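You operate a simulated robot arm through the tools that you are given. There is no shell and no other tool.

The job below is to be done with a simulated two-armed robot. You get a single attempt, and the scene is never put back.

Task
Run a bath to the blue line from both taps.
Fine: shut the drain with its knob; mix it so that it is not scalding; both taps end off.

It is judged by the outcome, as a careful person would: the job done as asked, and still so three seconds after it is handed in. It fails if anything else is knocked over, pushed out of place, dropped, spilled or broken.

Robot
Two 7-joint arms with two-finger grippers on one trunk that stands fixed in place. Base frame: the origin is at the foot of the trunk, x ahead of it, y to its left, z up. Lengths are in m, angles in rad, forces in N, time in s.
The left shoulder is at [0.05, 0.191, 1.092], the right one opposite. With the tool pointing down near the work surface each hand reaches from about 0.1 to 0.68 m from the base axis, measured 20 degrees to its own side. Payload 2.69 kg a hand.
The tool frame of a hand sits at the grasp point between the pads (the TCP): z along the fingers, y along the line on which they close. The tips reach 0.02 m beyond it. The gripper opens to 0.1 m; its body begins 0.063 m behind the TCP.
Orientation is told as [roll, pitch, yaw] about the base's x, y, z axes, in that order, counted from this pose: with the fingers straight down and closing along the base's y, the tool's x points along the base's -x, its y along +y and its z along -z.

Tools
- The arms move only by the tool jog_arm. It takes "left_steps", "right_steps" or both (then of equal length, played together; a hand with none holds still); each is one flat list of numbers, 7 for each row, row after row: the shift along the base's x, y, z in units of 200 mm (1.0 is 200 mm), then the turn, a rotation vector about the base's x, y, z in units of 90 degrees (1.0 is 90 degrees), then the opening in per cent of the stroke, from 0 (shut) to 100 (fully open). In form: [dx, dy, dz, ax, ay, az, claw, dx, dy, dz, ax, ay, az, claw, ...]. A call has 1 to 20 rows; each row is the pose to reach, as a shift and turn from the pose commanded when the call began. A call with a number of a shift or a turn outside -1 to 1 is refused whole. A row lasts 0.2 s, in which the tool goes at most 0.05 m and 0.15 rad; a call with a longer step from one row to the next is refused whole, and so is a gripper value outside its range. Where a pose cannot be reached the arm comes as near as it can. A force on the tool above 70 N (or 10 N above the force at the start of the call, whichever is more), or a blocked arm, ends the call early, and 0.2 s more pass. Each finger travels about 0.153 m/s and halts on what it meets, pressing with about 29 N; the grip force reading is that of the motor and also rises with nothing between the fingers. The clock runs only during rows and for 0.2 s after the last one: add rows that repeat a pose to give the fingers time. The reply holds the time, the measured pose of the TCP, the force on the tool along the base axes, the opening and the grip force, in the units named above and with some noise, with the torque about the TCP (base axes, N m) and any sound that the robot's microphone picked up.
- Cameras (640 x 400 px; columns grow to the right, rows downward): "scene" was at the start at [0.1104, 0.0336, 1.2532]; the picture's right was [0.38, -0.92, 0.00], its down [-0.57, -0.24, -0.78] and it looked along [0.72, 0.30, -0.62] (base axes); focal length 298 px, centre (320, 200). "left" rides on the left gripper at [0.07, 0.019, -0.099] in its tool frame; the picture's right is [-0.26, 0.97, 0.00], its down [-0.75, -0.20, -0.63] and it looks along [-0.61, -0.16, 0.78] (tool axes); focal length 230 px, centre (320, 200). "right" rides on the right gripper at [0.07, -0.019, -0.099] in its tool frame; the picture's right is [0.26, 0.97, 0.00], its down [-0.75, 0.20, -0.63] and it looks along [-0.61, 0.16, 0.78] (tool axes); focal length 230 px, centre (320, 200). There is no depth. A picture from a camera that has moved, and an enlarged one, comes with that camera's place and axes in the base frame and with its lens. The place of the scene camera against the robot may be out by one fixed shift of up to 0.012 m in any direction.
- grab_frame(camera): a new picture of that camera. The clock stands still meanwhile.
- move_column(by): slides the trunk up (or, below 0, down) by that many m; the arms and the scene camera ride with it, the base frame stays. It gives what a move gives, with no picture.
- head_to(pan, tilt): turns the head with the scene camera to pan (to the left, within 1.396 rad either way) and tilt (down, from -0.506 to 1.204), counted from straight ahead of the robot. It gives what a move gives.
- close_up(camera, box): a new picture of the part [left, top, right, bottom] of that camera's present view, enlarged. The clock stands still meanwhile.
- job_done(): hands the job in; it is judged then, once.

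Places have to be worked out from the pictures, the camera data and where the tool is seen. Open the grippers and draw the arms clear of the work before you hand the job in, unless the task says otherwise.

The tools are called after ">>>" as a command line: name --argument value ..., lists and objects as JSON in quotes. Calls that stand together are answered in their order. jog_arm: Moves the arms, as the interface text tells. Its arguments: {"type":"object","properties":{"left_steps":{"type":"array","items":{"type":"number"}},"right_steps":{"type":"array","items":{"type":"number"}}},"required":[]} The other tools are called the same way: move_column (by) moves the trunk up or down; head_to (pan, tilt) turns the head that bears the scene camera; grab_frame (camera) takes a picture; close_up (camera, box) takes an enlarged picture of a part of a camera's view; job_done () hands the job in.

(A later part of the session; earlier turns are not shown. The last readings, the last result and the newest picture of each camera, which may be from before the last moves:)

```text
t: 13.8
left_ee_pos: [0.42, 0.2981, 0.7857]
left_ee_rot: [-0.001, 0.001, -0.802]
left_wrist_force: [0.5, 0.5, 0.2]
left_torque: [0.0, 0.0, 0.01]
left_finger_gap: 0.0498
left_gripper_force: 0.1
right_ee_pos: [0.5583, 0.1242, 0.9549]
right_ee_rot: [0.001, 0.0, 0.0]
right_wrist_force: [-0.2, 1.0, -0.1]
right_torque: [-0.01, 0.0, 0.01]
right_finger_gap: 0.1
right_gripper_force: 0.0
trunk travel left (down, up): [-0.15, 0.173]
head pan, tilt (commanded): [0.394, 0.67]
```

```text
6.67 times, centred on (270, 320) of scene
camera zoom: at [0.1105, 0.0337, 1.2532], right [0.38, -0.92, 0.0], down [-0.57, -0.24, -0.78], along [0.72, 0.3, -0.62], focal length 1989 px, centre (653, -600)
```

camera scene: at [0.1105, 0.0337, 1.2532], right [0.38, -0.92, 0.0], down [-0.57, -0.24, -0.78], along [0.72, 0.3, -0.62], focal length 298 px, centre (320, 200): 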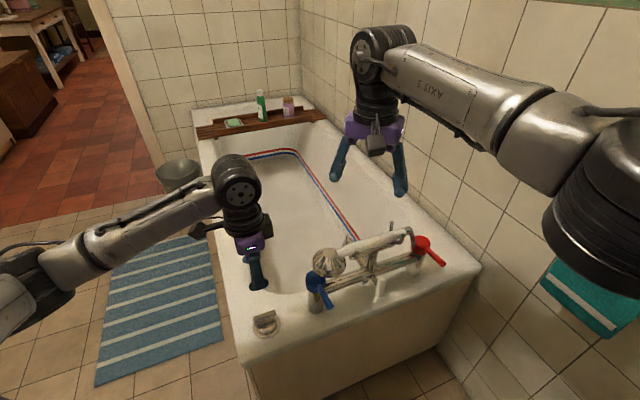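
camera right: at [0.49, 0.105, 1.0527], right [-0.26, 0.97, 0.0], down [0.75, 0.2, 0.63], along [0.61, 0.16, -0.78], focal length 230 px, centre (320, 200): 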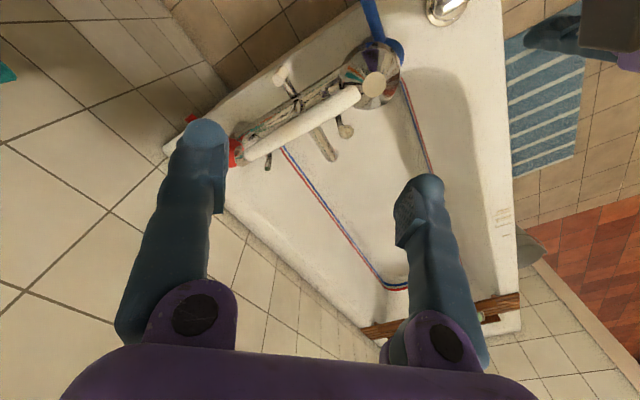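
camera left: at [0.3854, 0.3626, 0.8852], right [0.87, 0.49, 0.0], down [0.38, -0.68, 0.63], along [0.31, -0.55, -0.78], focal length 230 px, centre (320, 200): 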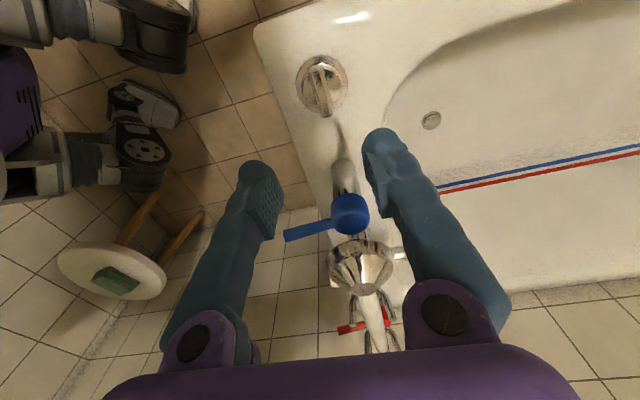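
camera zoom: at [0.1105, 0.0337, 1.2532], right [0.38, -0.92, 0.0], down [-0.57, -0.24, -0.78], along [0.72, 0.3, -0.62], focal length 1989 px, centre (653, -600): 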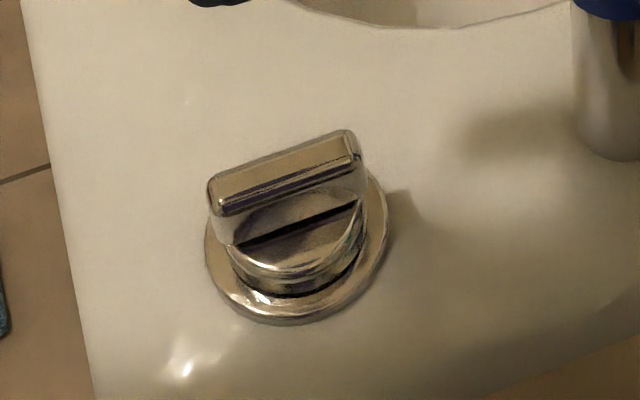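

The bar turned a full 90 degrees and stayed there, so the drain is shut. Now I move the left hand over the blue lever's outer end, about (0.46, 0.155), turned to straddle it, and shift the right hand aside so the arms stay apart.

>>> jog_arm --left_steps '[0, 0, 0.05, 0, 0, 0.083, 50, 0, 0, 0.1, 0, 0, 0.166, 50, 0.02, -0.06, 0.1, 0, 0, 0.25, 50, 0.04, -0.14, 0.1, 0, 0, 0.333, 50, 0.06, -0.22, 0.1, 0, 0, 0.416, 50, 0.08, -0.3, 0.1, 0, 0, 0.5, 50, 0.1, -0.38, 0.1, 0, 0, 0.583, 50, 0.12, -0.46, 0.1, 0, 0, 0.666, 50, 0.14, -0.54, 0.1, 0, 0, 0.75, 50, 0.16, -0.62, 0.05, 0, 0, 0.833, 50, 0.18, -0.68, 0, 0, 0, 0.916, 50, 0.198, -0.72, 0, 0, 0, 1.0, 50, 0.198, -0.72, 0, 0, 0, 1.0, 50]' --right_steps '[-0.02, -0.1, 0.02, 0, 0, 0, 100, -0.04, -0.2, 0.04, 0, 0, 0, 100, -0.05, -0.3, 0.05, 0, 0, 0, 100, -0.06, -0.4, 0.06, 0, 0, 0, 100, -0.08, -0.5, 0.08, 0, 0, 0, 100, -0.1, -0.6, 0.1, 0, 0, 0, 100, -0.1, -0.6, 0.1, 0, 0, 0, 100, -0.1, -0.6, 0.1, 0, 0, 0, 100, -0.1, -0.6, 0.1, 0, 0, 0, 100, -0.1, -0.6, 0.1, 0, 0, 0, 100, -0.1, -0.6, 0.1, 0, 0, 0, 100, -0.1, -0.6, 0.1, 0, 0, 0, 100, -0.1, -0.6, 0.1, 0, 0, 0, 100]'

>>> grab_frame --camera "left"

>>> grab_frame --camera "right"

>>> grab_frame --camera "scene"

```text
t: 16.6
left_ee_pos: [0.4598, 0.1567, 0.7859]
left_ee_rot: [0.0, 0.0, 0.774]
left_wrist_force: [-0.9, -0.1, 1.2]
left_torque: [0.02, -0.02, -0.03]
left_finger_gap: 0.0503
left_gripper_force: 0.0
right_ee_pos: [0.5399, 0.0045, 0.974]
right_ee_rot: [0.0, 0.0, 0.0]
right_wrist_force: [-0.5, 0.2, -1.0]
right_torque: [0.02, -0.01, -0.04]
right_finger_gap: 0.1002
right_gripper_force: 0.1
trunk travel left (down, up): [-0.15, 0.173]
head pan, tilt (commanded): [0.394, 0.67]
```

```text
taken
camera left: at [0.3965, 0.1213, 0.8856], right [-0.49, 0.87, 0.0], down [0.68, 0.38, 0.63], along [0.55, 0.31, -0.78], focal length 230 px, centre (320, 200)
```

left: 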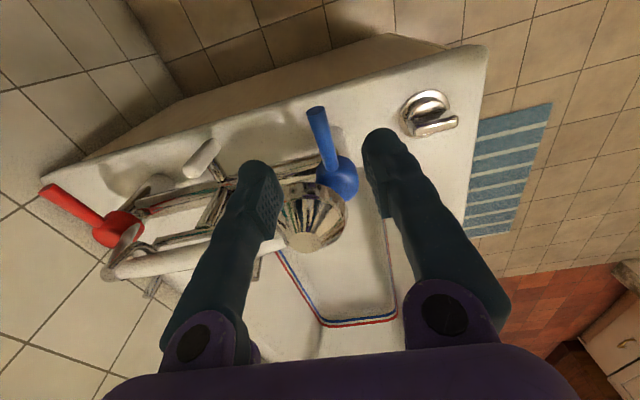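

```text
taken
camera right: at [0.4707, -0.0148, 1.0732], right [-0.26, 0.97, 0.0], down [0.75, 0.2, 0.63], along [0.61, 0.16, -0.78], focal length 230 px, centre (320, 200)
```

right: 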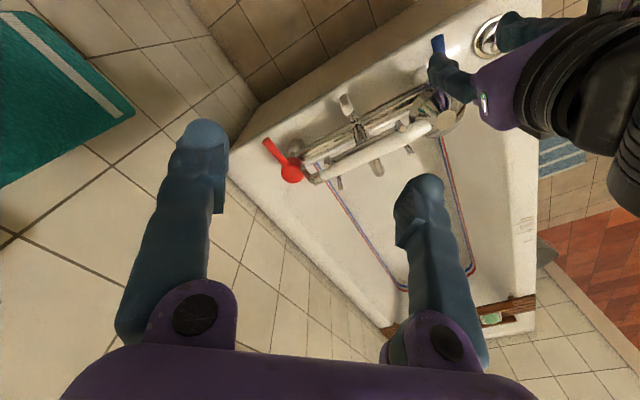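

```text
taken
camera scene: at [0.1105, 0.0336, 1.2532], right [0.38, -0.92, 0.0], down [-0.57, -0.24, -0.78], along [0.72, 0.3, -0.62], focal length 298 px, centre (320, 200)
```

scene: 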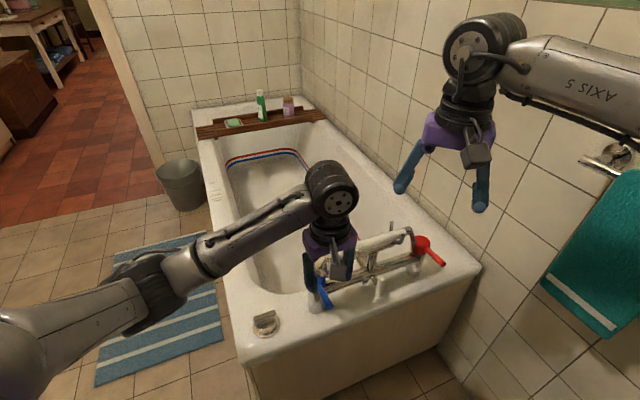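

The fingers are squarely over the blue lever's end, axis about (0.508, 0.205). I lower them around the lever and close to a loose 22 mm gap so I can steer it without squeezing.

>>> jog_arm --left_steps '[0, 0, -0.15, 0, 0, 0, 45, 0, 0, -0.3, 0, 0, 0, 45, 0, 0, -0.42, 0, 0, 0, 45, 0, 0, -0.52, 0, 0, 0, 45, 0, 0, -0.52, 0, 0, 0, 30, 0, 0, -0.52, 0, 0, 0, 22, 0, 0, -0.52, 0, 0, 0, 22]'

>>> grab_frame --camera "left"

>>> close_up --camera "right" --box '[260, 20, 500, 190]'

```text
t: 18.2
left_ee_pos: [0.4593, 0.1578, 0.6832]
left_ee_rot: [0.001, 0.0, 0.771]
left_wrist_force: [0.1, -0.2, 0.2]
left_torque: [-0.01, -0.01, 0.01]
left_finger_gap: 0.0221
left_gripper_force: 0.0
right_ee_pos: [0.5398, 0.0033, 0.9753]
right_ee_rot: [0.001, 0.0, 0.001]
right_wrist_force: [0.4, 0.4, 0.6]
right_torque: [0.0, 0.01, 0.01]
right_finger_gap: 0.1
right_gripper_force: 0.1
trunk travel left (down, up): [-0.15, 0.173]
head pan, tilt (commanded): [0.394, 0.67]
```

```text
taken
camera left: at [0.3956, 0.1214, 0.7813], right [-0.49, 0.87, 0.0], down [0.68, 0.38, 0.63], along [0.55, 0.31, -0.78], focal length 230 px, centre (320, 200)
```

left: 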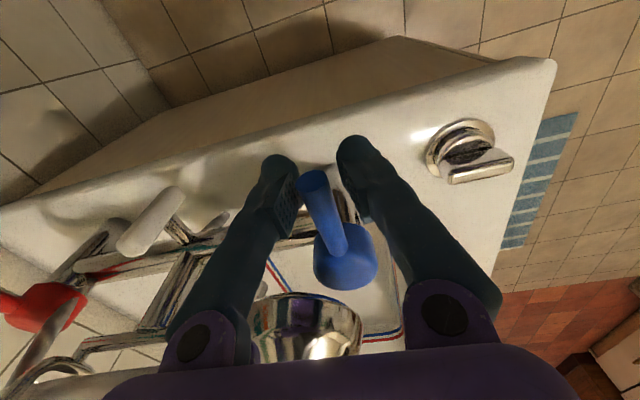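

```text
2.35 times, centred on (380, 105) of right
camera zoom: at [0.4707, -0.0148, 1.0731], right [-0.26, 0.97, 0.0], down [0.75, 0.2, 0.63], along [0.61, 0.16, -0.78], focal length 541 px, centre (179, 424)
```

zoom: 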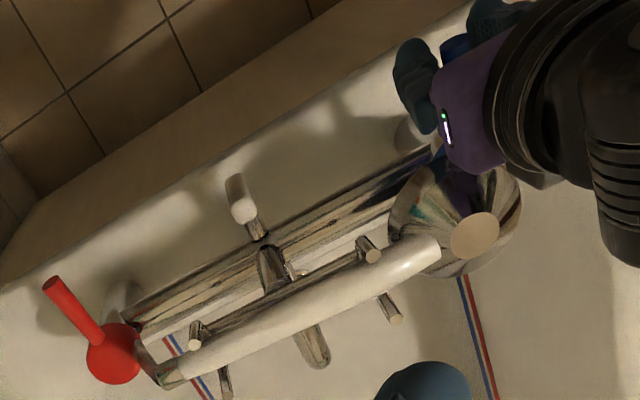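

The lever sits between the fingers. I push it gently clockwise (toward the knob side) by 15 degrees along its arc and check force, sound and water.

>>> jog_arm --left_steps '[-0.02, 0.022, 0, 0, 0, -0.055, 22, -0.038, 0.0455, 0, 0, 0, -0.111, 22, -0.054, 0.0705, 0, 0, 0, -0.167, 22, -0.054, 0.0705, 0, 0, 0, -0.167, 22]'

>>> grab_frame --camera "left"

>>> close_up --camera "right" --box '[260, 20, 500, 190]'

```text
t: 19.2
left_ee_pos: [0.4479, 0.1713, 0.6817]
left_ee_rot: [0.0, 0.0, 0.505]
left_wrist_force: [0.4, -0.5, 0.2]
left_torque: [0.02, 0.02, 0.0]
left_finger_gap: 0.0221
left_gripper_force: 0.1
right_ee_pos: [0.5406, 0.0036, 0.9751]
right_ee_rot: [0.001, 0.001, 0.0]
right_wrist_force: [0.5, -0.7, 0.4]
right_torque: [0.01, -0.06, 0.03]
right_finger_gap: 0.1001
right_gripper_force: 0.1
trunk travel left (down, up): [-0.15, 0.173]
head pan, tilt (commanded): [0.394, 0.67]
```

```text
taken
camera left: at [0.3777, 0.1534, 0.7815], right [-0.24, 0.97, 0.0], down [0.75, 0.19, 0.63], along [0.61, 0.15, -0.78], focal length 230 px, centre (320, 200)
```

left: 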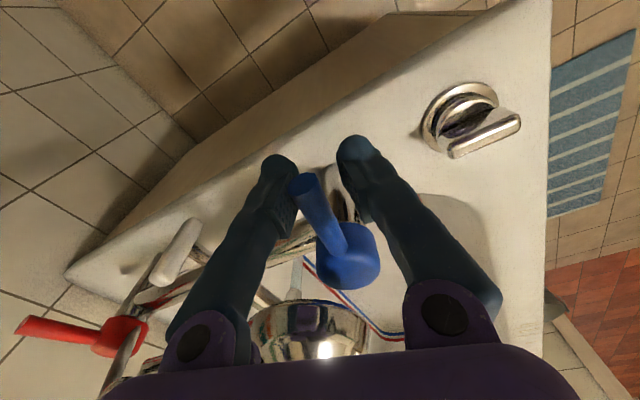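

```text
2.35 times, centred on (380, 105) of right
camera zoom: at [0.4707, -0.0148, 1.0732], right [-0.26, 0.97, 0.0], down [0.75, 0.2, 0.63], along [0.61, 0.16, -0.78], focal length 541 px, centre (179, 424)
```

zoom: 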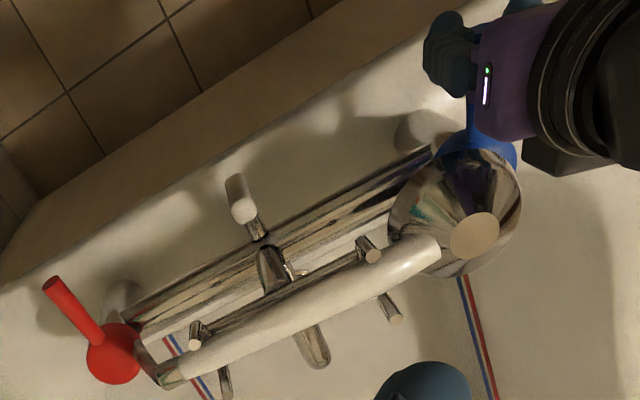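

The blue lever follows clockwise with almost no resistance (about 10 degrees so far), no water yet. I continue another 15 degrees.

>>> jog_arm --left_steps '[-0.0135, 0.0265, 0, 0, 0, -0.055, 22, -0.025, 0.0535, 0, 0, 0, -0.111, 22, -0.034, 0.082, 0, 0, 0, -0.167, 22, -0.034, 0.082, 0, 0, 0, -0.167, 22]'

>>> grab_frame --camera "left"

>>> close_up --camera "right" --box '[260, 20, 500, 190]'

>>> grab_frame --camera "scene"

```text
t: 20.2
left_ee_pos: [0.441, 0.1868, 0.6814]
left_ee_rot: [0.001, 0.0, 0.243]
left_wrist_force: [-0.7, -1.0, 0.3]
left_torque: [-0.02, -0.03, 0.01]
left_finger_gap: 0.0224
left_gripper_force: 0.2
right_ee_pos: [0.5403, 0.0038, 0.9745]
right_ee_rot: [-0.001, 0.0, 0.001]
right_wrist_force: [0.7, 0.4, -1.1]
right_torque: [-0.03, 0.01, 0.01]
right_finger_gap: 0.0996
right_gripper_force: 0.1
trunk travel left (down, up): [-0.15, 0.173]
head pan, tilt (commanded): [0.394, 0.67]
```

```text
taken
camera left: at [0.3695, 0.1878, 0.7819], right [0.02, 1.0, 0.0], down [0.78, -0.01, 0.63], along [0.63, -0.01, -0.78], focal length 230 px, centre (320, 200)
```

left: 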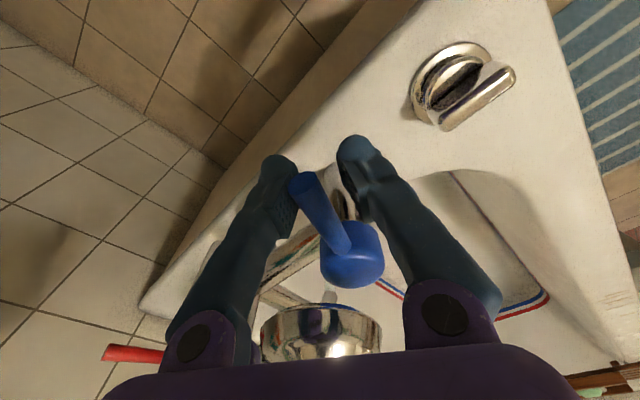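

```text
2.35 times, centred on (380, 105) of right
camera zoom: at [0.4707, -0.0148, 1.0732], right [-0.26, 0.97, 0.0], down [0.75, 0.2, 0.63], along [0.61, 0.16, -0.78], focal length 541 px, centre (179, 424)
```

zoom: 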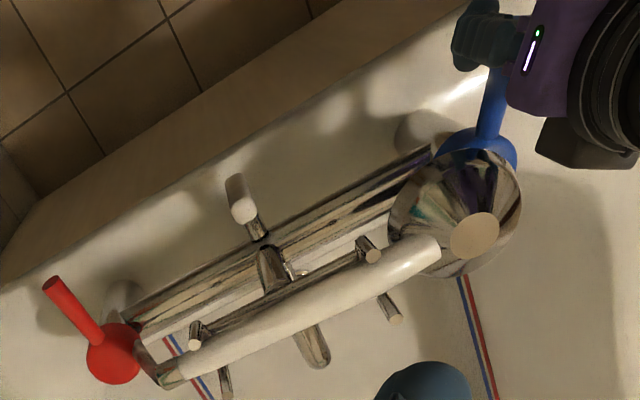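

```text
taken
camera scene: at [0.1104, 0.0336, 1.2532], right [0.38, -0.92, 0.0], down [-0.57, -0.24, -0.78], along [0.72, 0.3, -0.62], focal length 298 px, centre (320, 200)
```

scene: 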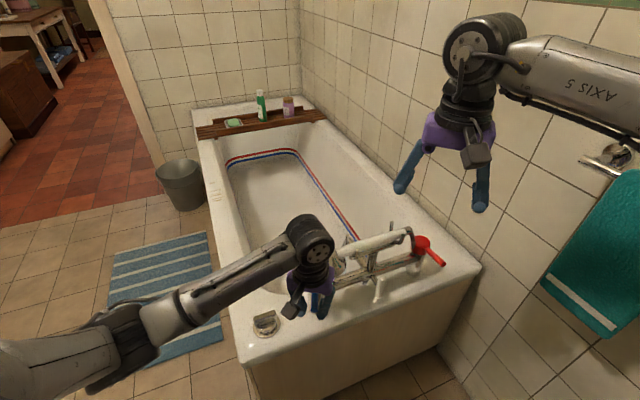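

No water yet after about 25 degrees; the lever still moves freely. I turn it another 15 degrees and check.

>>> jog_arm --left_steps '[-0.0065, 0.029, 0, 0, 0, -0.055, 22, -0.01, 0.0585, 0, 0, 0, -0.111, 22, -0.0115, 0.088, 0, 0, 0, -0.167, 22, -0.0115, 0.088, 0, 0, 0, -0.167, 22]'

>>> grab_frame --camera "left"

>>> close_up --camera "right" --box '[260, 20, 500, 190]'

```text
t: 21.2
left_ee_pos: [0.4385, 0.205, 0.6807]
left_ee_rot: [0.001, 0.002, -0.017]
left_wrist_force: [0.8, -0.6, 0.5]
left_torque: [0.02, 0.01, -0.01]
left_finger_gap: 0.022
left_gripper_force: 0.1
right_ee_pos: [0.5395, 0.0045, 0.9755]
right_ee_rot: [0.0, 0.0, 0.0]
right_wrist_force: [-0.2, -0.1, -0.4]
right_torque: [0.01, 0.01, 0.01]
right_finger_gap: 0.0999
right_gripper_force: 0.1
trunk travel left (down, up): [-0.15, 0.173]
head pan, tilt (commanded): [0.394, 0.67]
```

```text
taken
camera left: at [0.3701, 0.2249, 0.7813], right [0.28, 0.96, 0.0], down [0.75, -0.21, 0.63], along [0.61, -0.17, -0.78], focal length 230 px, centre (320, 200)
```

left: 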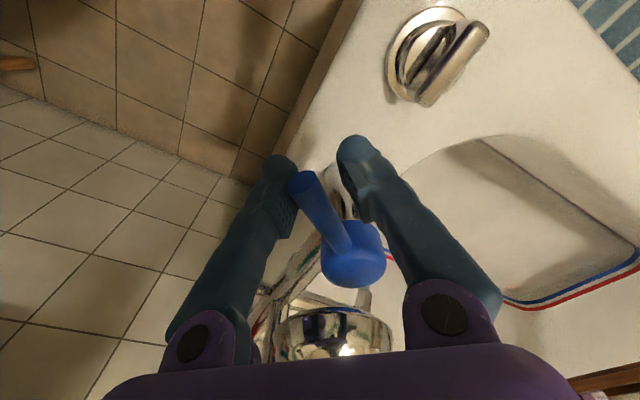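

```text
2.35 times, centred on (380, 105) of right
camera zoom: at [0.4707, -0.0148, 1.0732], right [-0.26, 0.97, 0.0], down [0.75, 0.2, 0.63], along [0.61, 0.16, -0.78], focal length 541 px, centre (179, 424)
```

zoom: 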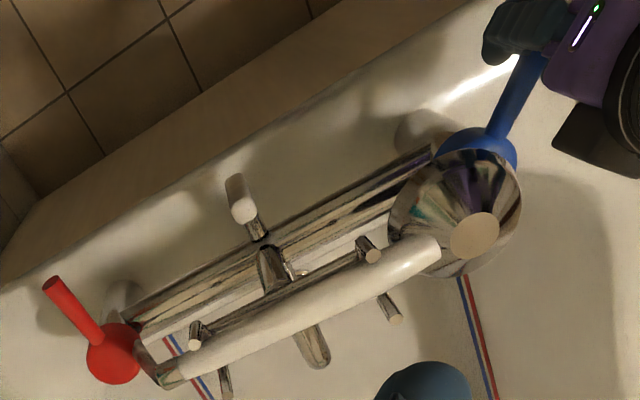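

About 40 degrees turned and still nothing obvious. I zoom in on the spout outlet, the shower head and the tub floor to see whether any water is running.

>>> close_up --camera "right" --box '[350, 120, 450, 190]'

>>> close_up --camera "scene" --box '[280, 210, 440, 310]'

>>> close_up --camera "left" --box '[380, 120, 640, 320]'

```text
5.71 times, centred on (400, 155) of right
camera zoom: at [0.4707, -0.0148, 1.0732], right [-0.26, 0.97, 0.0], down [0.75, 0.2, 0.63], along [0.61, 0.16, -0.78], focal length 1315 px, centre (-137, 457)
```

zoom: 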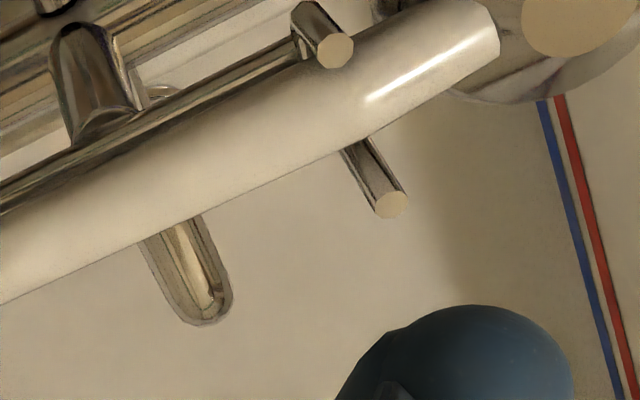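

```text
4.00 times, centred on (360, 260) of scene
camera zoom: at [0.1104, 0.0337, 1.2532], right [0.38, -0.92, 0.0], down [-0.57, -0.24, -0.78], along [0.72, 0.3, -0.62], focal length 1193 px, centre (160, -40)
```

zoom: 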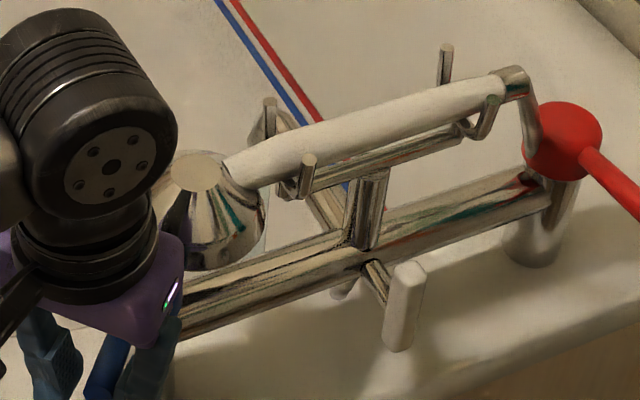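

```text
2.00 times, centred on (510, 220) of left
camera zoom: at [0.3701, 0.2249, 0.7813], right [0.28, 0.96, 0.0], down [0.75, -0.21, 0.63], along [0.61, -0.17, -0.78], focal length 460 px, centre (-60, 160)
```

zoom: 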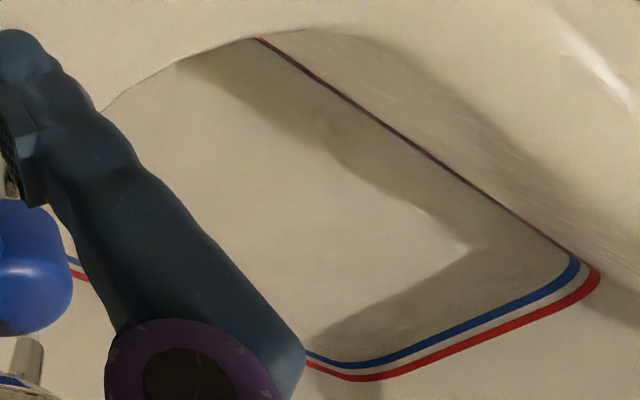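

Still dry at 40 degrees. I go on clockwise in steps, watching closely for the first flow.

>>> jog_arm --left_steps '[0.0015, 0.0295, 0, 0, 0, -0.055, 22, 0.005, 0.059, 0, 0, 0, -0.111, 22, 0.0115, 0.088, 0, 0, 0, -0.167, 22, 0.0115, 0.088, 0, 0, 0, -0.167, 22]'

>>> close_up --camera "right" --box '[260, 20, 500, 190]'

>>> grab_frame --camera "left"

```text
t: 22.2
left_ee_pos: [0.4406, 0.2215, 0.6811]
left_ee_rot: [0.002, 0.0, -0.281]
left_wrist_force: [-1.2, -0.1, 0.0]
left_torque: [-0.02, -0.03, 0.01]
left_finger_gap: 0.0221
left_gripper_force: 0.1
right_ee_pos: [0.5406, 0.005, 0.9753]
right_ee_rot: [0.002, 0.0, 0.0]
right_wrist_force: [0.0, 0.2, -0.5]
right_torque: [0.02, -0.02, 0.0]
right_finger_gap: 0.0999
right_gripper_force: 0.0
trunk travel left (down, up): [-0.15, 0.173]
head pan, tilt (commanded): [0.394, 0.67]
```

```text
2.35 times, centred on (380, 105) of right
camera zoom: at [0.4707, -0.0148, 1.0732], right [-0.26, 0.97, 0.0], down [0.75, 0.2, 0.63], along [0.61, 0.16, -0.78], focal length 541 px, centre (179, 424)
```

zoom: 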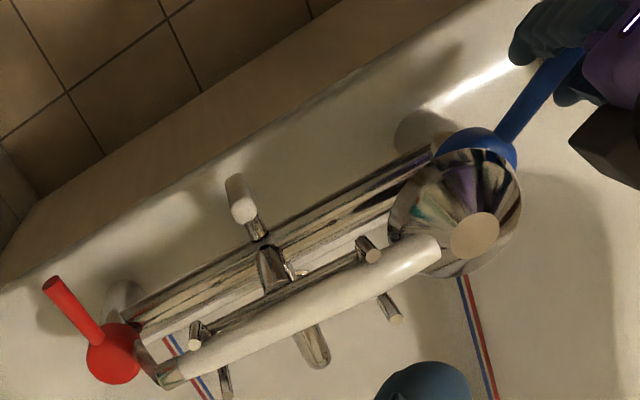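

```text
taken
camera left: at [0.3796, 0.2597, 0.7821], right [0.52, 0.86, 0.0], down [0.67, -0.4, 0.63], along [0.54, -0.32, -0.78], focal length 230 px, centre (320, 200)
```

left: 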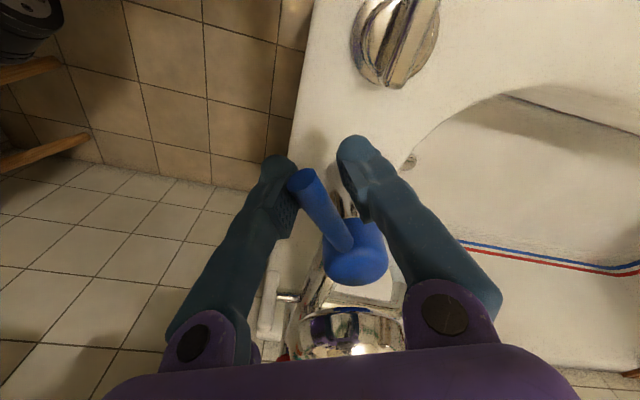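

Still dry at about 55 degrees and no resistance. I carry on another 15 degrees clockwise.

>>> jog_arm --left_steps '[0.009, 0.0285, 0, 0, 0, -0.055, 22, 0.0205, 0.0555, 0, 0, 0, -0.111, 22, 0.034, 0.082, 0, 0, 0, -0.167, 22, 0.034, 0.082, 0, 0, 0, -0.167, 22]'

>>> close_up --camera "right" --box '[260, 20, 500, 190]'

>>> grab_frame --camera "left"

```text
t: 23.2
left_ee_pos: [0.4479, 0.2393, 0.6812]
left_ee_rot: [-0.001, 0.0, -0.544]
left_wrist_force: [0.5, -0.6, -0.2]
left_torque: [0.04, -0.02, -0.02]
left_finger_gap: 0.0219
left_gripper_force: 0.3
right_ee_pos: [0.5395, 0.0038, 0.9751]
right_ee_rot: [-0.001, 0.0, 0.001]
right_wrist_force: [0.4, -0.2, -0.1]
right_torque: [-0.01, 0.02, -0.01]
right_finger_gap: 0.1
right_gripper_force: 0.1
trunk travel left (down, up): [-0.15, 0.173]
head pan, tilt (commanded): [0.394, 0.67]
```

```text
2.35 times, centred on (380, 105) of right
camera zoom: at [0.4707, -0.0148, 1.0732], right [-0.26, 0.97, 0.0], down [0.75, 0.2, 0.63], along [0.61, 0.16, -0.78], focal length 541 px, centre (179, 424)
```

zoom: 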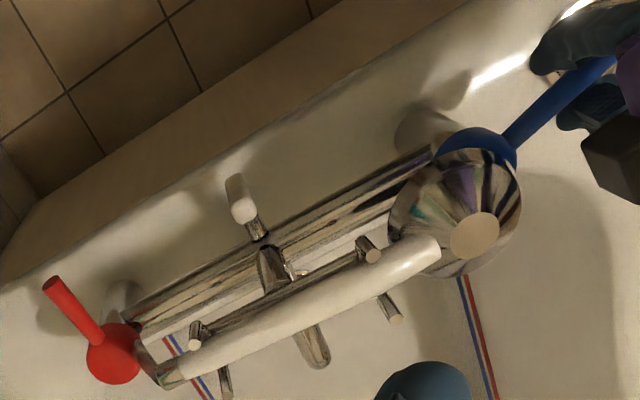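

```text
taken
camera left: at [0.3986, 0.2911, 0.7814], right [0.72, 0.69, 0.0], down [0.54, -0.56, 0.63], along [0.44, -0.45, -0.78], focal length 230 px, centre (320, 200)
```

left: 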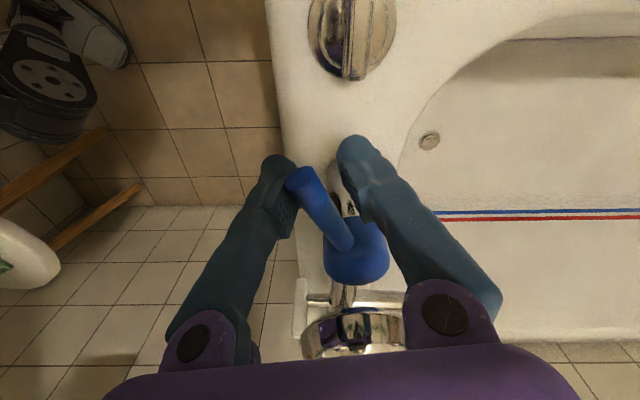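

Still dry at about 70 degrees. I continue to a full quarter turn to find the stop.

>>> jog_arm --left_steps '[0.016, 0.025, 0, 0, 0, -0.055, 22, 0.034, 0.0485, 0, 0, 0, -0.111, 22, 0.054, 0.0705, 0, 0, 0, -0.167, 22, 0.054, 0.0705, 0, 0, 0, -0.167, 22]'

>>> close_up --camera "right" --box '[260, 20, 500, 190]'

>>> grab_frame --camera "left"

```text
t: 24.2
left_ee_pos: [0.4581, 0.2525, 0.6821]
left_ee_rot: [0.0, 0.0, -0.806]
left_wrist_force: [-0.8, -0.4, -0.6]
left_torque: [0.02, 0.01, 0.02]
left_finger_gap: 0.0222
left_gripper_force: 0.6
right_ee_pos: [0.541, 0.0046, 0.9746]
right_ee_rot: [0.001, 0.002, -0.001]
right_wrist_force: [0.1, 0.1, -0.5]
right_torque: [-0.01, -0.02, -0.02]
right_finger_gap: 0.1
right_gripper_force: 0.0
trunk travel left (down, up): [-0.15, 0.173]
head pan, tilt (commanded): [0.394, 0.67]
```

```text
2.35 times, centred on (380, 105) of right
camera zoom: at [0.4707, -0.0148, 1.0732], right [-0.26, 0.97, 0.0], down [0.75, 0.2, 0.63], along [0.61, 0.16, -0.78], focal length 541 px, centre (179, 424)
```

zoom: 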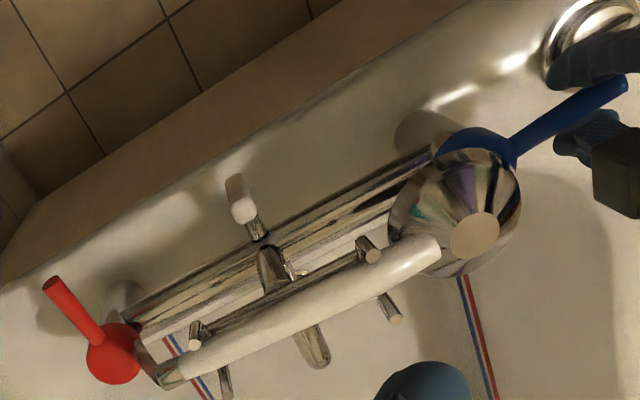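

```text
taken
camera left: at [0.4243, 0.3159, 0.7815], right [0.88, 0.48, 0.0], down [0.38, -0.68, 0.63], along [0.3, -0.55, -0.78], focal length 230 px, centre (320, 200)
```

left: 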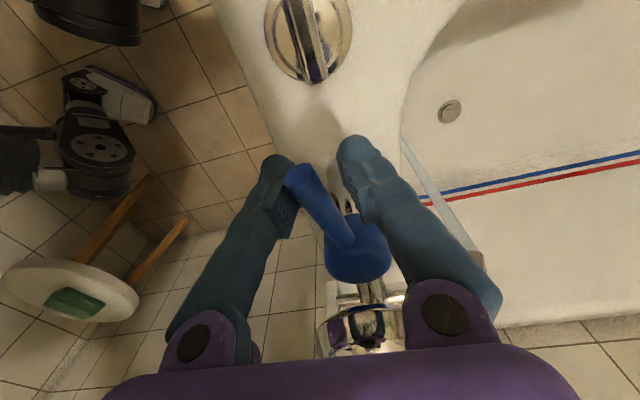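

A pale stream from the spout shows in the left camera. In the right view it would have been hidden behind the spout, so cold water may already have been running. I zoom in to confirm.

>>> close_up --camera "left" --box '[380, 90, 540, 290]'

>>> close_up --camera "scene" --box '[250, 140, 450, 310]'

```text
2.00 times, centred on (460, 190) of left
camera zoom: at [0.4243, 0.3159, 0.7815], right [0.88, 0.48, 0.0], down [0.38, -0.68, 0.63], along [0.3, -0.55, -0.78], focal length 460 px, centre (40, 220)
```

zoom: 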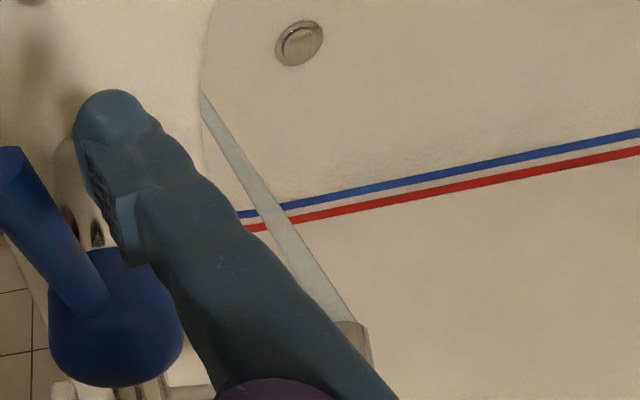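

```text
2.35 times, centred on (350, 225) of scene
camera zoom: at [0.1104, 0.0336, 1.2532], right [0.38, -0.92, 0.0], down [-0.57, -0.24, -0.78], along [0.72, 0.3, -0.62], focal length 702 px, centre (249, 141)
```

zoom: 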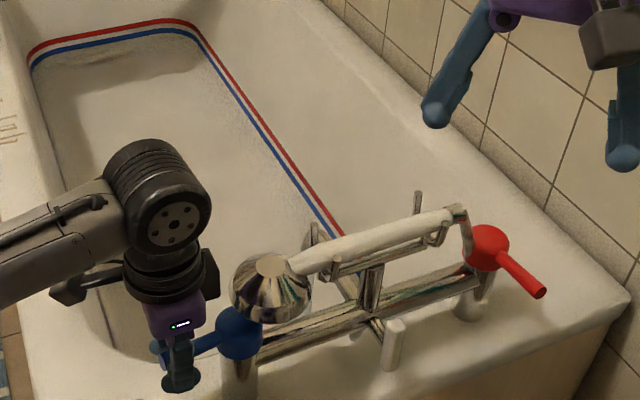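

Cold water is running from the spout, not the shower, and the blue lever is about 84 degrees open. Next I lift the left hand clear of the lever and turn the right hand sideways. The red lever is far off, so I'll lower the trunk afterwards and reach it with a forward-tilted hand.

>>> jog_arm --left_steps '[0, 0, 0, 0, 0, 0, 40, 0, 0, 0.1, 0, 0, 0, 40, 0, 0, 0.3, 0, 0, 0, 40, 0, 0, 0.5, 0, 0, 0, 40, 0, 0.05, 0.7, 0, 0, 0, 40, 0, 0.1, 0.9, 0, 0, 0, 40, -0.05, 0.15, 1.0, 0, 0, 0, 40, -0.05, 0.2, 1.0, 0, 0, 0, 40, -0.05, 0.2, 1.0, 0, 0, 0, 40, -0.05, 0.2, 1.0, 0, 0, 0, 40, -0.05, 0.2, 1.0, 0, 0, 0, 40, -0.05, 0.2, 1.0, 0, 0, 0, 40]' --right_steps '[0, -0.03, 0, 0, 0, 0.09, 80, 0, -0.06, 0, 0, 0, 0.18, 60, 0, -0.09, 0, 0, 0, 0.27, 50, 0, -0.12, 0, 0, 0, 0.36, 50, 0, -0.15, 0, 0, 0, 0.45, 50, 0, -0.18, 0, 0, 0, 0.54, 50, 0, -0.21, 0, 0, 0, 0.63, 50, 0, -0.24, 0, 0, 0, 0.72, 50, 0, -0.27, 0, 0, 0, 0.81, 50, 0, -0.3, 0, 0, 0, 0.9, 50, 0, -0.32, 0, 0, 0, 0.99, 50, 0, -0.32, 0, 0, 0, 1.0, 50]'

>>> grab_frame --camera "scene"

>>> grab_frame --camera "left"

```text
t: 26.8
left_ee_pos: [0.4507, 0.2918, 0.883]
left_ee_rot: [0.0, 0.0, -0.805]
left_wrist_force: [0.2, 1.1, -0.8]
left_torque: [-0.01, 0.0, 0.03]
left_finger_gap: 0.0398
left_gripper_force: 0.1
right_ee_pos: [0.3769, -0.0485, 0.9693]
right_ee_rot: [-0.029, -0.004, 1.469]
right_wrist_force: [-0.3, -0.2, -0.8]
right_torque: [0.03, 0.01, 0.01]
right_finger_gap: 0.0502
right_gripper_force: 0.0
right hand out of reach, approached as far as the arm can: row 8, 9, 10, 11, 12
trunk travel left (down, up): [-0.15, 0.173]
head pan, tilt (commanded): [0.394, 0.67]
```

```text
taken
camera scene: at [0.11, 0.0331, 1.2533], right [0.38, -0.92, 0.0], down [-0.57, -0.24, -0.78], along [0.72, 0.3, -0.62], focal length 298 px, centre (320, 200)
```

scene: 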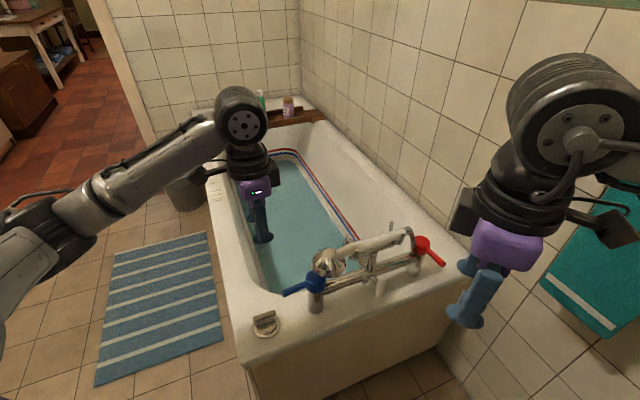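

```text
taken
camera left: at [0.4157, 0.3557, 0.982], right [0.87, 0.48, 0.0], down [0.38, -0.68, 0.63], along [0.31, -0.55, -0.78], focal length 230 px, centre (320, 200)
```

left: 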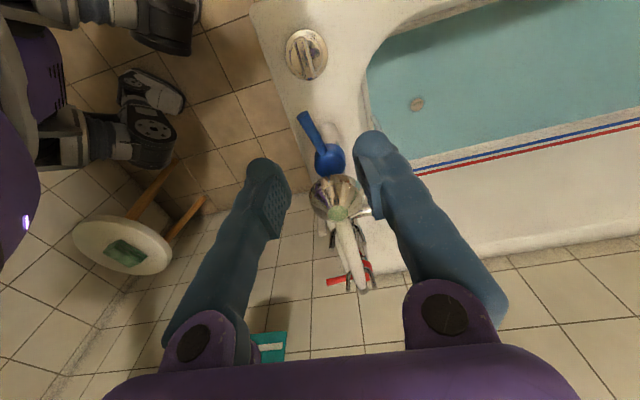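

The tub is filling fast with cold water. I check the level against the blue line before anything else moves.

>>> close_up --camera "scene" --box '[190, 130, 390, 300]'

>>> close_up --camera "left" --box '[360, 0, 640, 220]'

>>> close_up --camera "left" --box '[270, 90, 400, 300]'

```text
2.35 times, centred on (290, 215) of scene
camera zoom: at [0.11, 0.0331, 1.2533], right [0.38, -0.92, 0.0], down [-0.57, -0.24, -0.78], along [0.72, 0.3, -0.62], focal length 702 px, centre (391, 165)
```

zoom: 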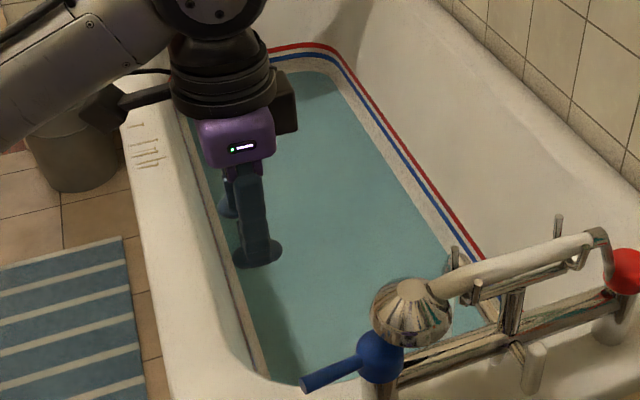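

```text
1.82 times, centred on (500, 110) of left
camera zoom: at [0.4157, 0.3557, 0.982], right [0.87, 0.48, 0.0], down [0.38, -0.68, 0.63], along [0.31, -0.55, -0.78], focal length 418 px, centre (-7, 364)
```

zoom: 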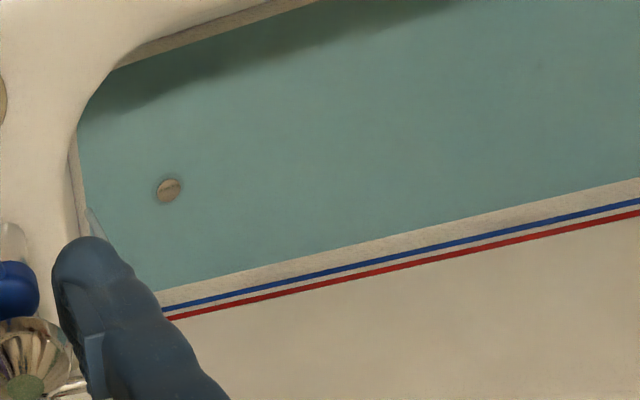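

```text
1.90 times, centred on (335, 195) of left
camera zoom: at [0.4157, 0.3557, 0.982], right [0.87, 0.48, 0.0], down [0.38, -0.68, 0.63], along [0.31, -0.55, -0.78], focal length 438 px, centre (291, 210)
```

zoom: 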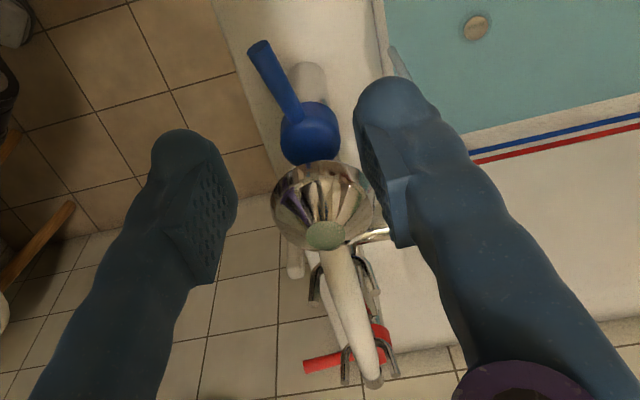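

The surface is already a few centimetres up, with the blue line near z 0.22 and the floor at 0.13. The cold must come off now to leave room for hot, so I go straight back down around the blue lever and sweep it back to its closed position.

>>> jog_arm --left_steps '[0.02, -0.08, -0.22, 0, 0, 0, 45, 0.05, -0.2, -0.42, 0, 0, 0, 45, 0.05, -0.2, -0.66, 0, 0, 0, 45, 0.05, -0.2, -0.88, 0, 0, 0, 40, 0.05, -0.2, -1.0, 0, 0, 0, 22, 0.017, -0.2385, -1.0, 0, 0, 0.0944, 22, -0.0095, -0.281, -1.0, 0, 0, 0.1888, 22, -0.03, -0.327, -1.0, 0, 0, 0.2833, 22, -0.0435, -0.3755, -1.0, 0, 0, 0.3777, 22, -0.049, -0.4255, -1.0, 0, 0, 0.4722, 22, -0.0475, -0.476, -1.0, 0, 0, 0.5666, 22, -0.0385, -0.5255, -1.0, 0, 0, 0.6611, 22, -0.0225, -0.5735, -1.0, 0, 0, 0.7555, 22, 0.0005, -0.618, -1.0, 0, 0, 0.85, 22, 0.03, -0.659, -1.0, 0, 0, 0.9444, 22, 0.0585, -0.689, -1.0, 0, 0, 1.0, 22]'

>>> grab_frame --camera "left"

>>> grab_frame --camera "scene"

```text
t: 30.2
left_ee_pos: [0.4606, 0.1564, 0.6829]
left_ee_rot: [0.0, -0.001, 0.77]
left_wrist_force: [0.9, -1.4, 0.1]
left_torque: [-0.02, 0.01, 0.01]
left_finger_gap: 0.0221
left_gripper_force: 0.1
right_ee_pos: [0.3769, -0.0491, 0.9681]
right_ee_rot: [-0.026, -0.004, 1.468]
right_wrist_force: [0.4, 0.1, 0.1]
right_torque: [0.01, 0.02, 0.01]
right_finger_gap: 0.05
right_gripper_force: 0.2
trunk travel left (down, up): [-0.15, 0.173]
head pan, tilt (commanded): [0.394, 0.67]
```

```text
taken
camera left: at [0.3974, 0.121, 0.7822], right [-0.49, 0.87, 0.0], down [0.68, 0.38, 0.63], along [0.55, 0.31, -0.78], focal length 230 px, centre (320, 200)
```

left: 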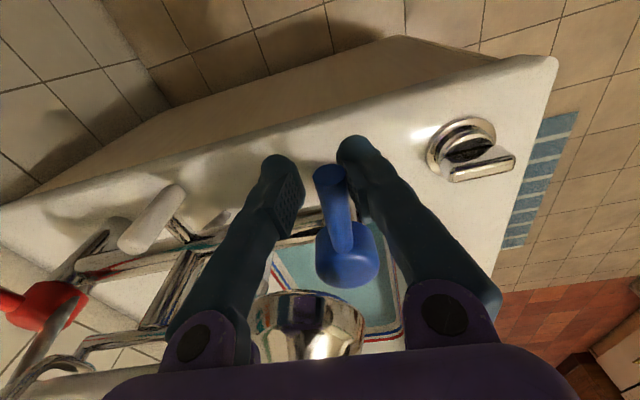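

```text
taken
camera scene: at [0.1105, 0.0336, 1.2532], right [0.38, -0.92, 0.0], down [-0.57, -0.24, -0.78], along [0.72, 0.3, -0.62], focal length 298 px, centre (320, 200)
```

scene: 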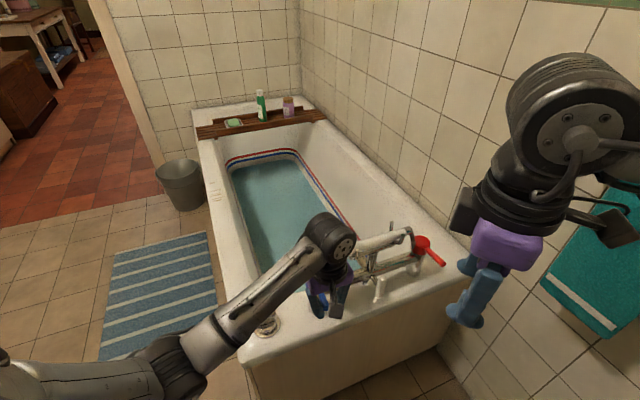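

The blue lever is within about 5 degrees of its starting position. I push the last bit closed and feel for the stop.

>>> jog_arm --left_steps '[0.014, -0.0115, 0, 0, 0, 0.033, 22, 0.0275, -0.023, 0, 0, 0, 0.067, 22, 0.0275, -0.023, 0, 0, 0, 0.067, 22]'

>>> grab_frame --camera "left"

>>> close_up --camera "scene" --box '[190, 130, 390, 300]'

```text
t: 31.0
left_ee_pos: [0.4671, 0.15, 0.6834]
left_ee_rot: [-0.001, 0.0, 0.871]
left_wrist_force: [-1.7, 2.6, 1.2]
left_torque: [-0.03, 0.01, -0.02]
left_finger_gap: 0.0236
left_gripper_force: 0.9
right_ee_pos: [0.3765, -0.0484, 0.9684]
right_ee_rot: [-0.026, -0.003, 1.469]
right_wrist_force: [0.1, 0.1, -0.5]
right_torque: [0.02, 0.0, 0.01]
right_finger_gap: 0.0501
right_gripper_force: 0.0
trunk travel left (down, up): [-0.15, 0.173]
head pan, tilt (commanded): [0.394, 0.67]
```

```text
taken
camera left: at [0.4069, 0.1093, 0.7822], right [-0.57, 0.82, 0.0], down [0.64, 0.45, 0.63], along [0.52, 0.36, -0.78], focal length 230 px, centre (320, 200)
```

left: 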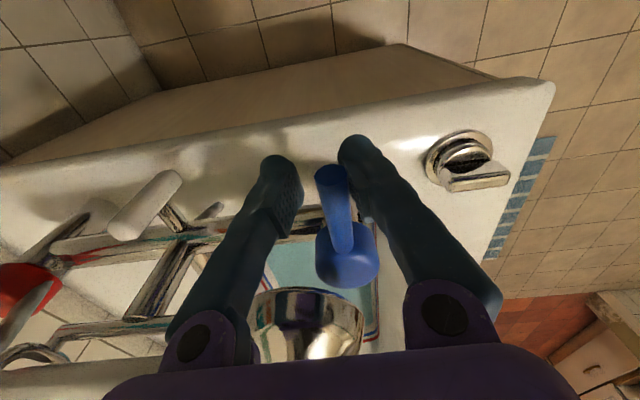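

```text
2.35 times, centred on (290, 215) of scene
camera zoom: at [0.1103, 0.0337, 1.2532], right [0.38, -0.92, 0.0], down [-0.57, -0.24, -0.78], along [0.72, 0.3, -0.62], focal length 702 px, centre (391, 165)
```

zoom: 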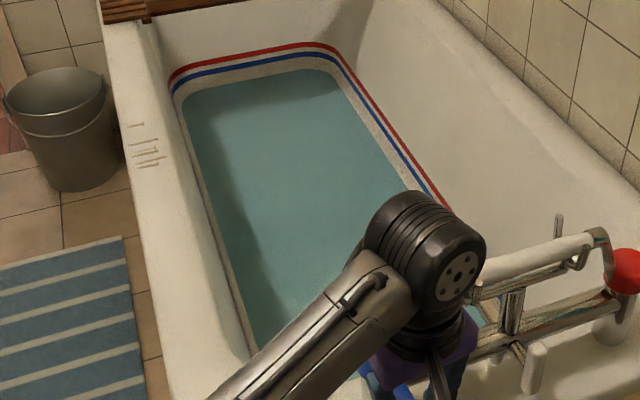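

The lever is back at its starting angle and pressing on a stop (about 3 N), so the cold should be shut. I zoom in to measure the gap between water and blue line, and check that the stream has stopped.

>>> close_up --camera "scene" --box '[215, 140, 335, 215]'

>>> close_up --camera "scene" --box '[330, 210, 440, 290]'

>>> close_up --camera "left" --box '[260, 160, 400, 360]'

```text
5.33 times, centred on (275, 178) of scene
camera zoom: at [0.1103, 0.0337, 1.2532], right [0.38, -0.92, 0.0], down [-0.57, -0.24, -0.78], along [0.72, 0.3, -0.62], focal length 1591 px, centre (560, 320)
```

zoom: 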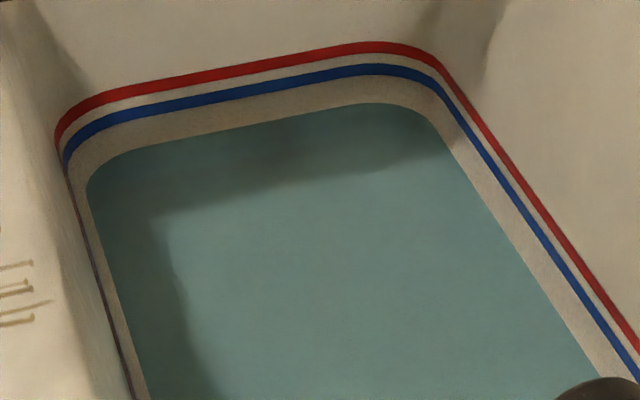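

```text
5.00 times, centred on (385, 250) of scene
camera zoom: at [0.1103, 0.0337, 1.2532], right [0.38, -0.92, 0.0], down [-0.57, -0.24, -0.78], along [0.72, 0.3, -0.62], focal length 1492 px, centre (-5, -50)
```

zoom: 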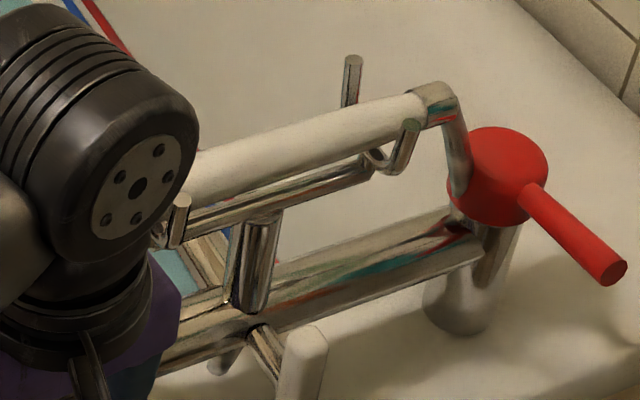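

```text
2.00 times, centred on (330, 260) of left
camera zoom: at [0.4069, 0.1093, 0.7822], right [-0.57, 0.82, 0.0], down [0.64, 0.45, 0.63], along [0.52, 0.36, -0.78], focal length 460 px, centre (300, 80)
```

zoom: 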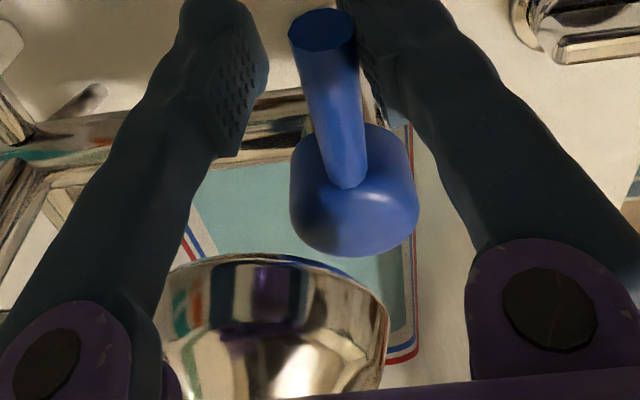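

The cold is off and the water is still roughly 5 cm below the blue line. I lift the left hand clear of the blue lever and turn the right hand back to a reachable angle, ready to lower the trunk.

>>> jog_arm --left_steps '[-0.01, 0.01, 0, 0, 0, 0, 35, -0.01, 0.01, 0.1, 0, 0, 0, 40, -0.01, 0.01, 0.3, 0, 0, 0, 40, -0.01, 0.01, 0.5, 0, 0, 0, 40, -0.08, 0.01, 0.7, 0, 0, 0, 40, -0.16, 0.01, 0.9, 0, 0, 0, 40, -0.24, 0.01, 1.0, 0, 0, 0, 40]' --right_steps '[0.08, 0, 0, 0, 0, -0.08, 50, 0.16, -0.02, 0, 0, 0, -0.16, 50, 0.24, -0.04, 0, 0, 0, -0.24, 50, 0.32, -0.06, 0, 0, 0, -0.32, 50, 0.4, -0.08, 0, 0, 0, -0.4, 50, 0.5, -0.1, 0, 0, 0, -0.45, 50, 0.6, -0.1, 0, 0, 0, -0.45, 50]'

>>> grab_frame --camera "scene"

>>> grab_frame --camera "left"

>>> grab_frame --camera "right"

```text
t: 32.6
left_ee_pos: [0.4185, 0.1521, 0.883]
left_ee_rot: [0.001, -0.001, 0.874]
left_wrist_force: [-0.1, -0.7, -0.8]
left_torque: [-0.02, 0.03, -0.02]
left_finger_gap: 0.04
left_gripper_force: 0.1
right_ee_pos: [0.4998, -0.0687, 0.9685]
right_ee_rot: [-0.027, -0.004, 0.759]
right_wrist_force: [0.1, 0.1, -0.5]
right_torque: [-0.03, 0.0, 0.04]
right_finger_gap: 0.05
right_gripper_force: 0.0
trunk travel left (down, up): [-0.15, 0.173]
head pan, tilt (commanded): [0.394, 0.67]
```

```text
taken
camera scene: at [0.1104, 0.0336, 1.2531], right [0.38, -0.92, 0.0], down [-0.57, -0.24, -0.78], along [0.72, 0.3, -0.62], focal length 298 px, centre (320, 200)
```

scene: 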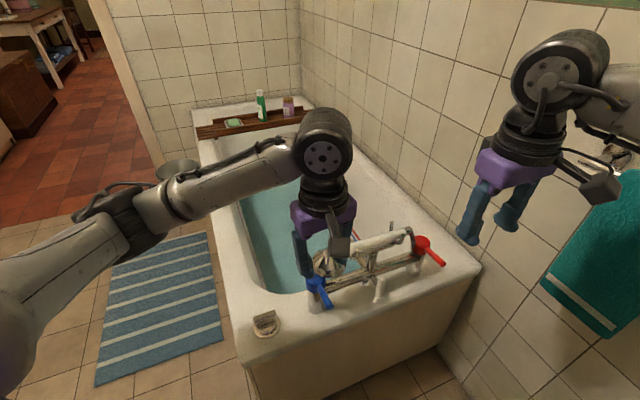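

```text
taken
camera left: at [0.3591, 0.1106, 0.9823], right [-0.57, 0.82, 0.0], down [0.64, 0.45, 0.63], along [0.52, 0.36, -0.78], focal length 230 px, centre (320, 200)
```

left: 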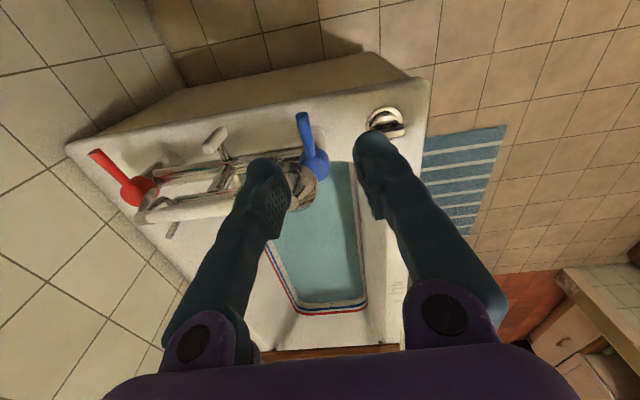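

```text
taken
camera right: at [0.4603, -0.1298, 1.0661], right [-0.85, 0.52, -0.03], down [0.39, 0.67, 0.63], along [0.35, 0.52, -0.78], focal length 230 px, centre (320, 200)
```

right: 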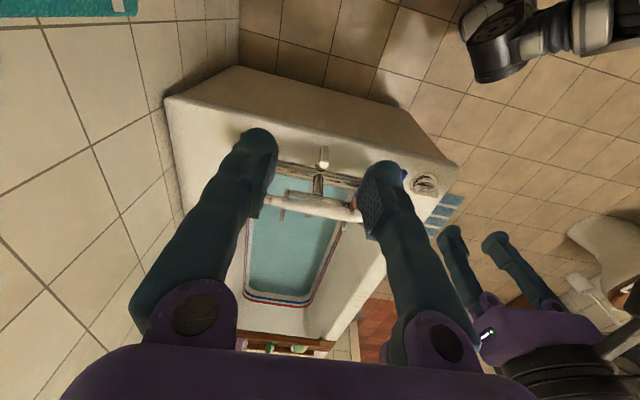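

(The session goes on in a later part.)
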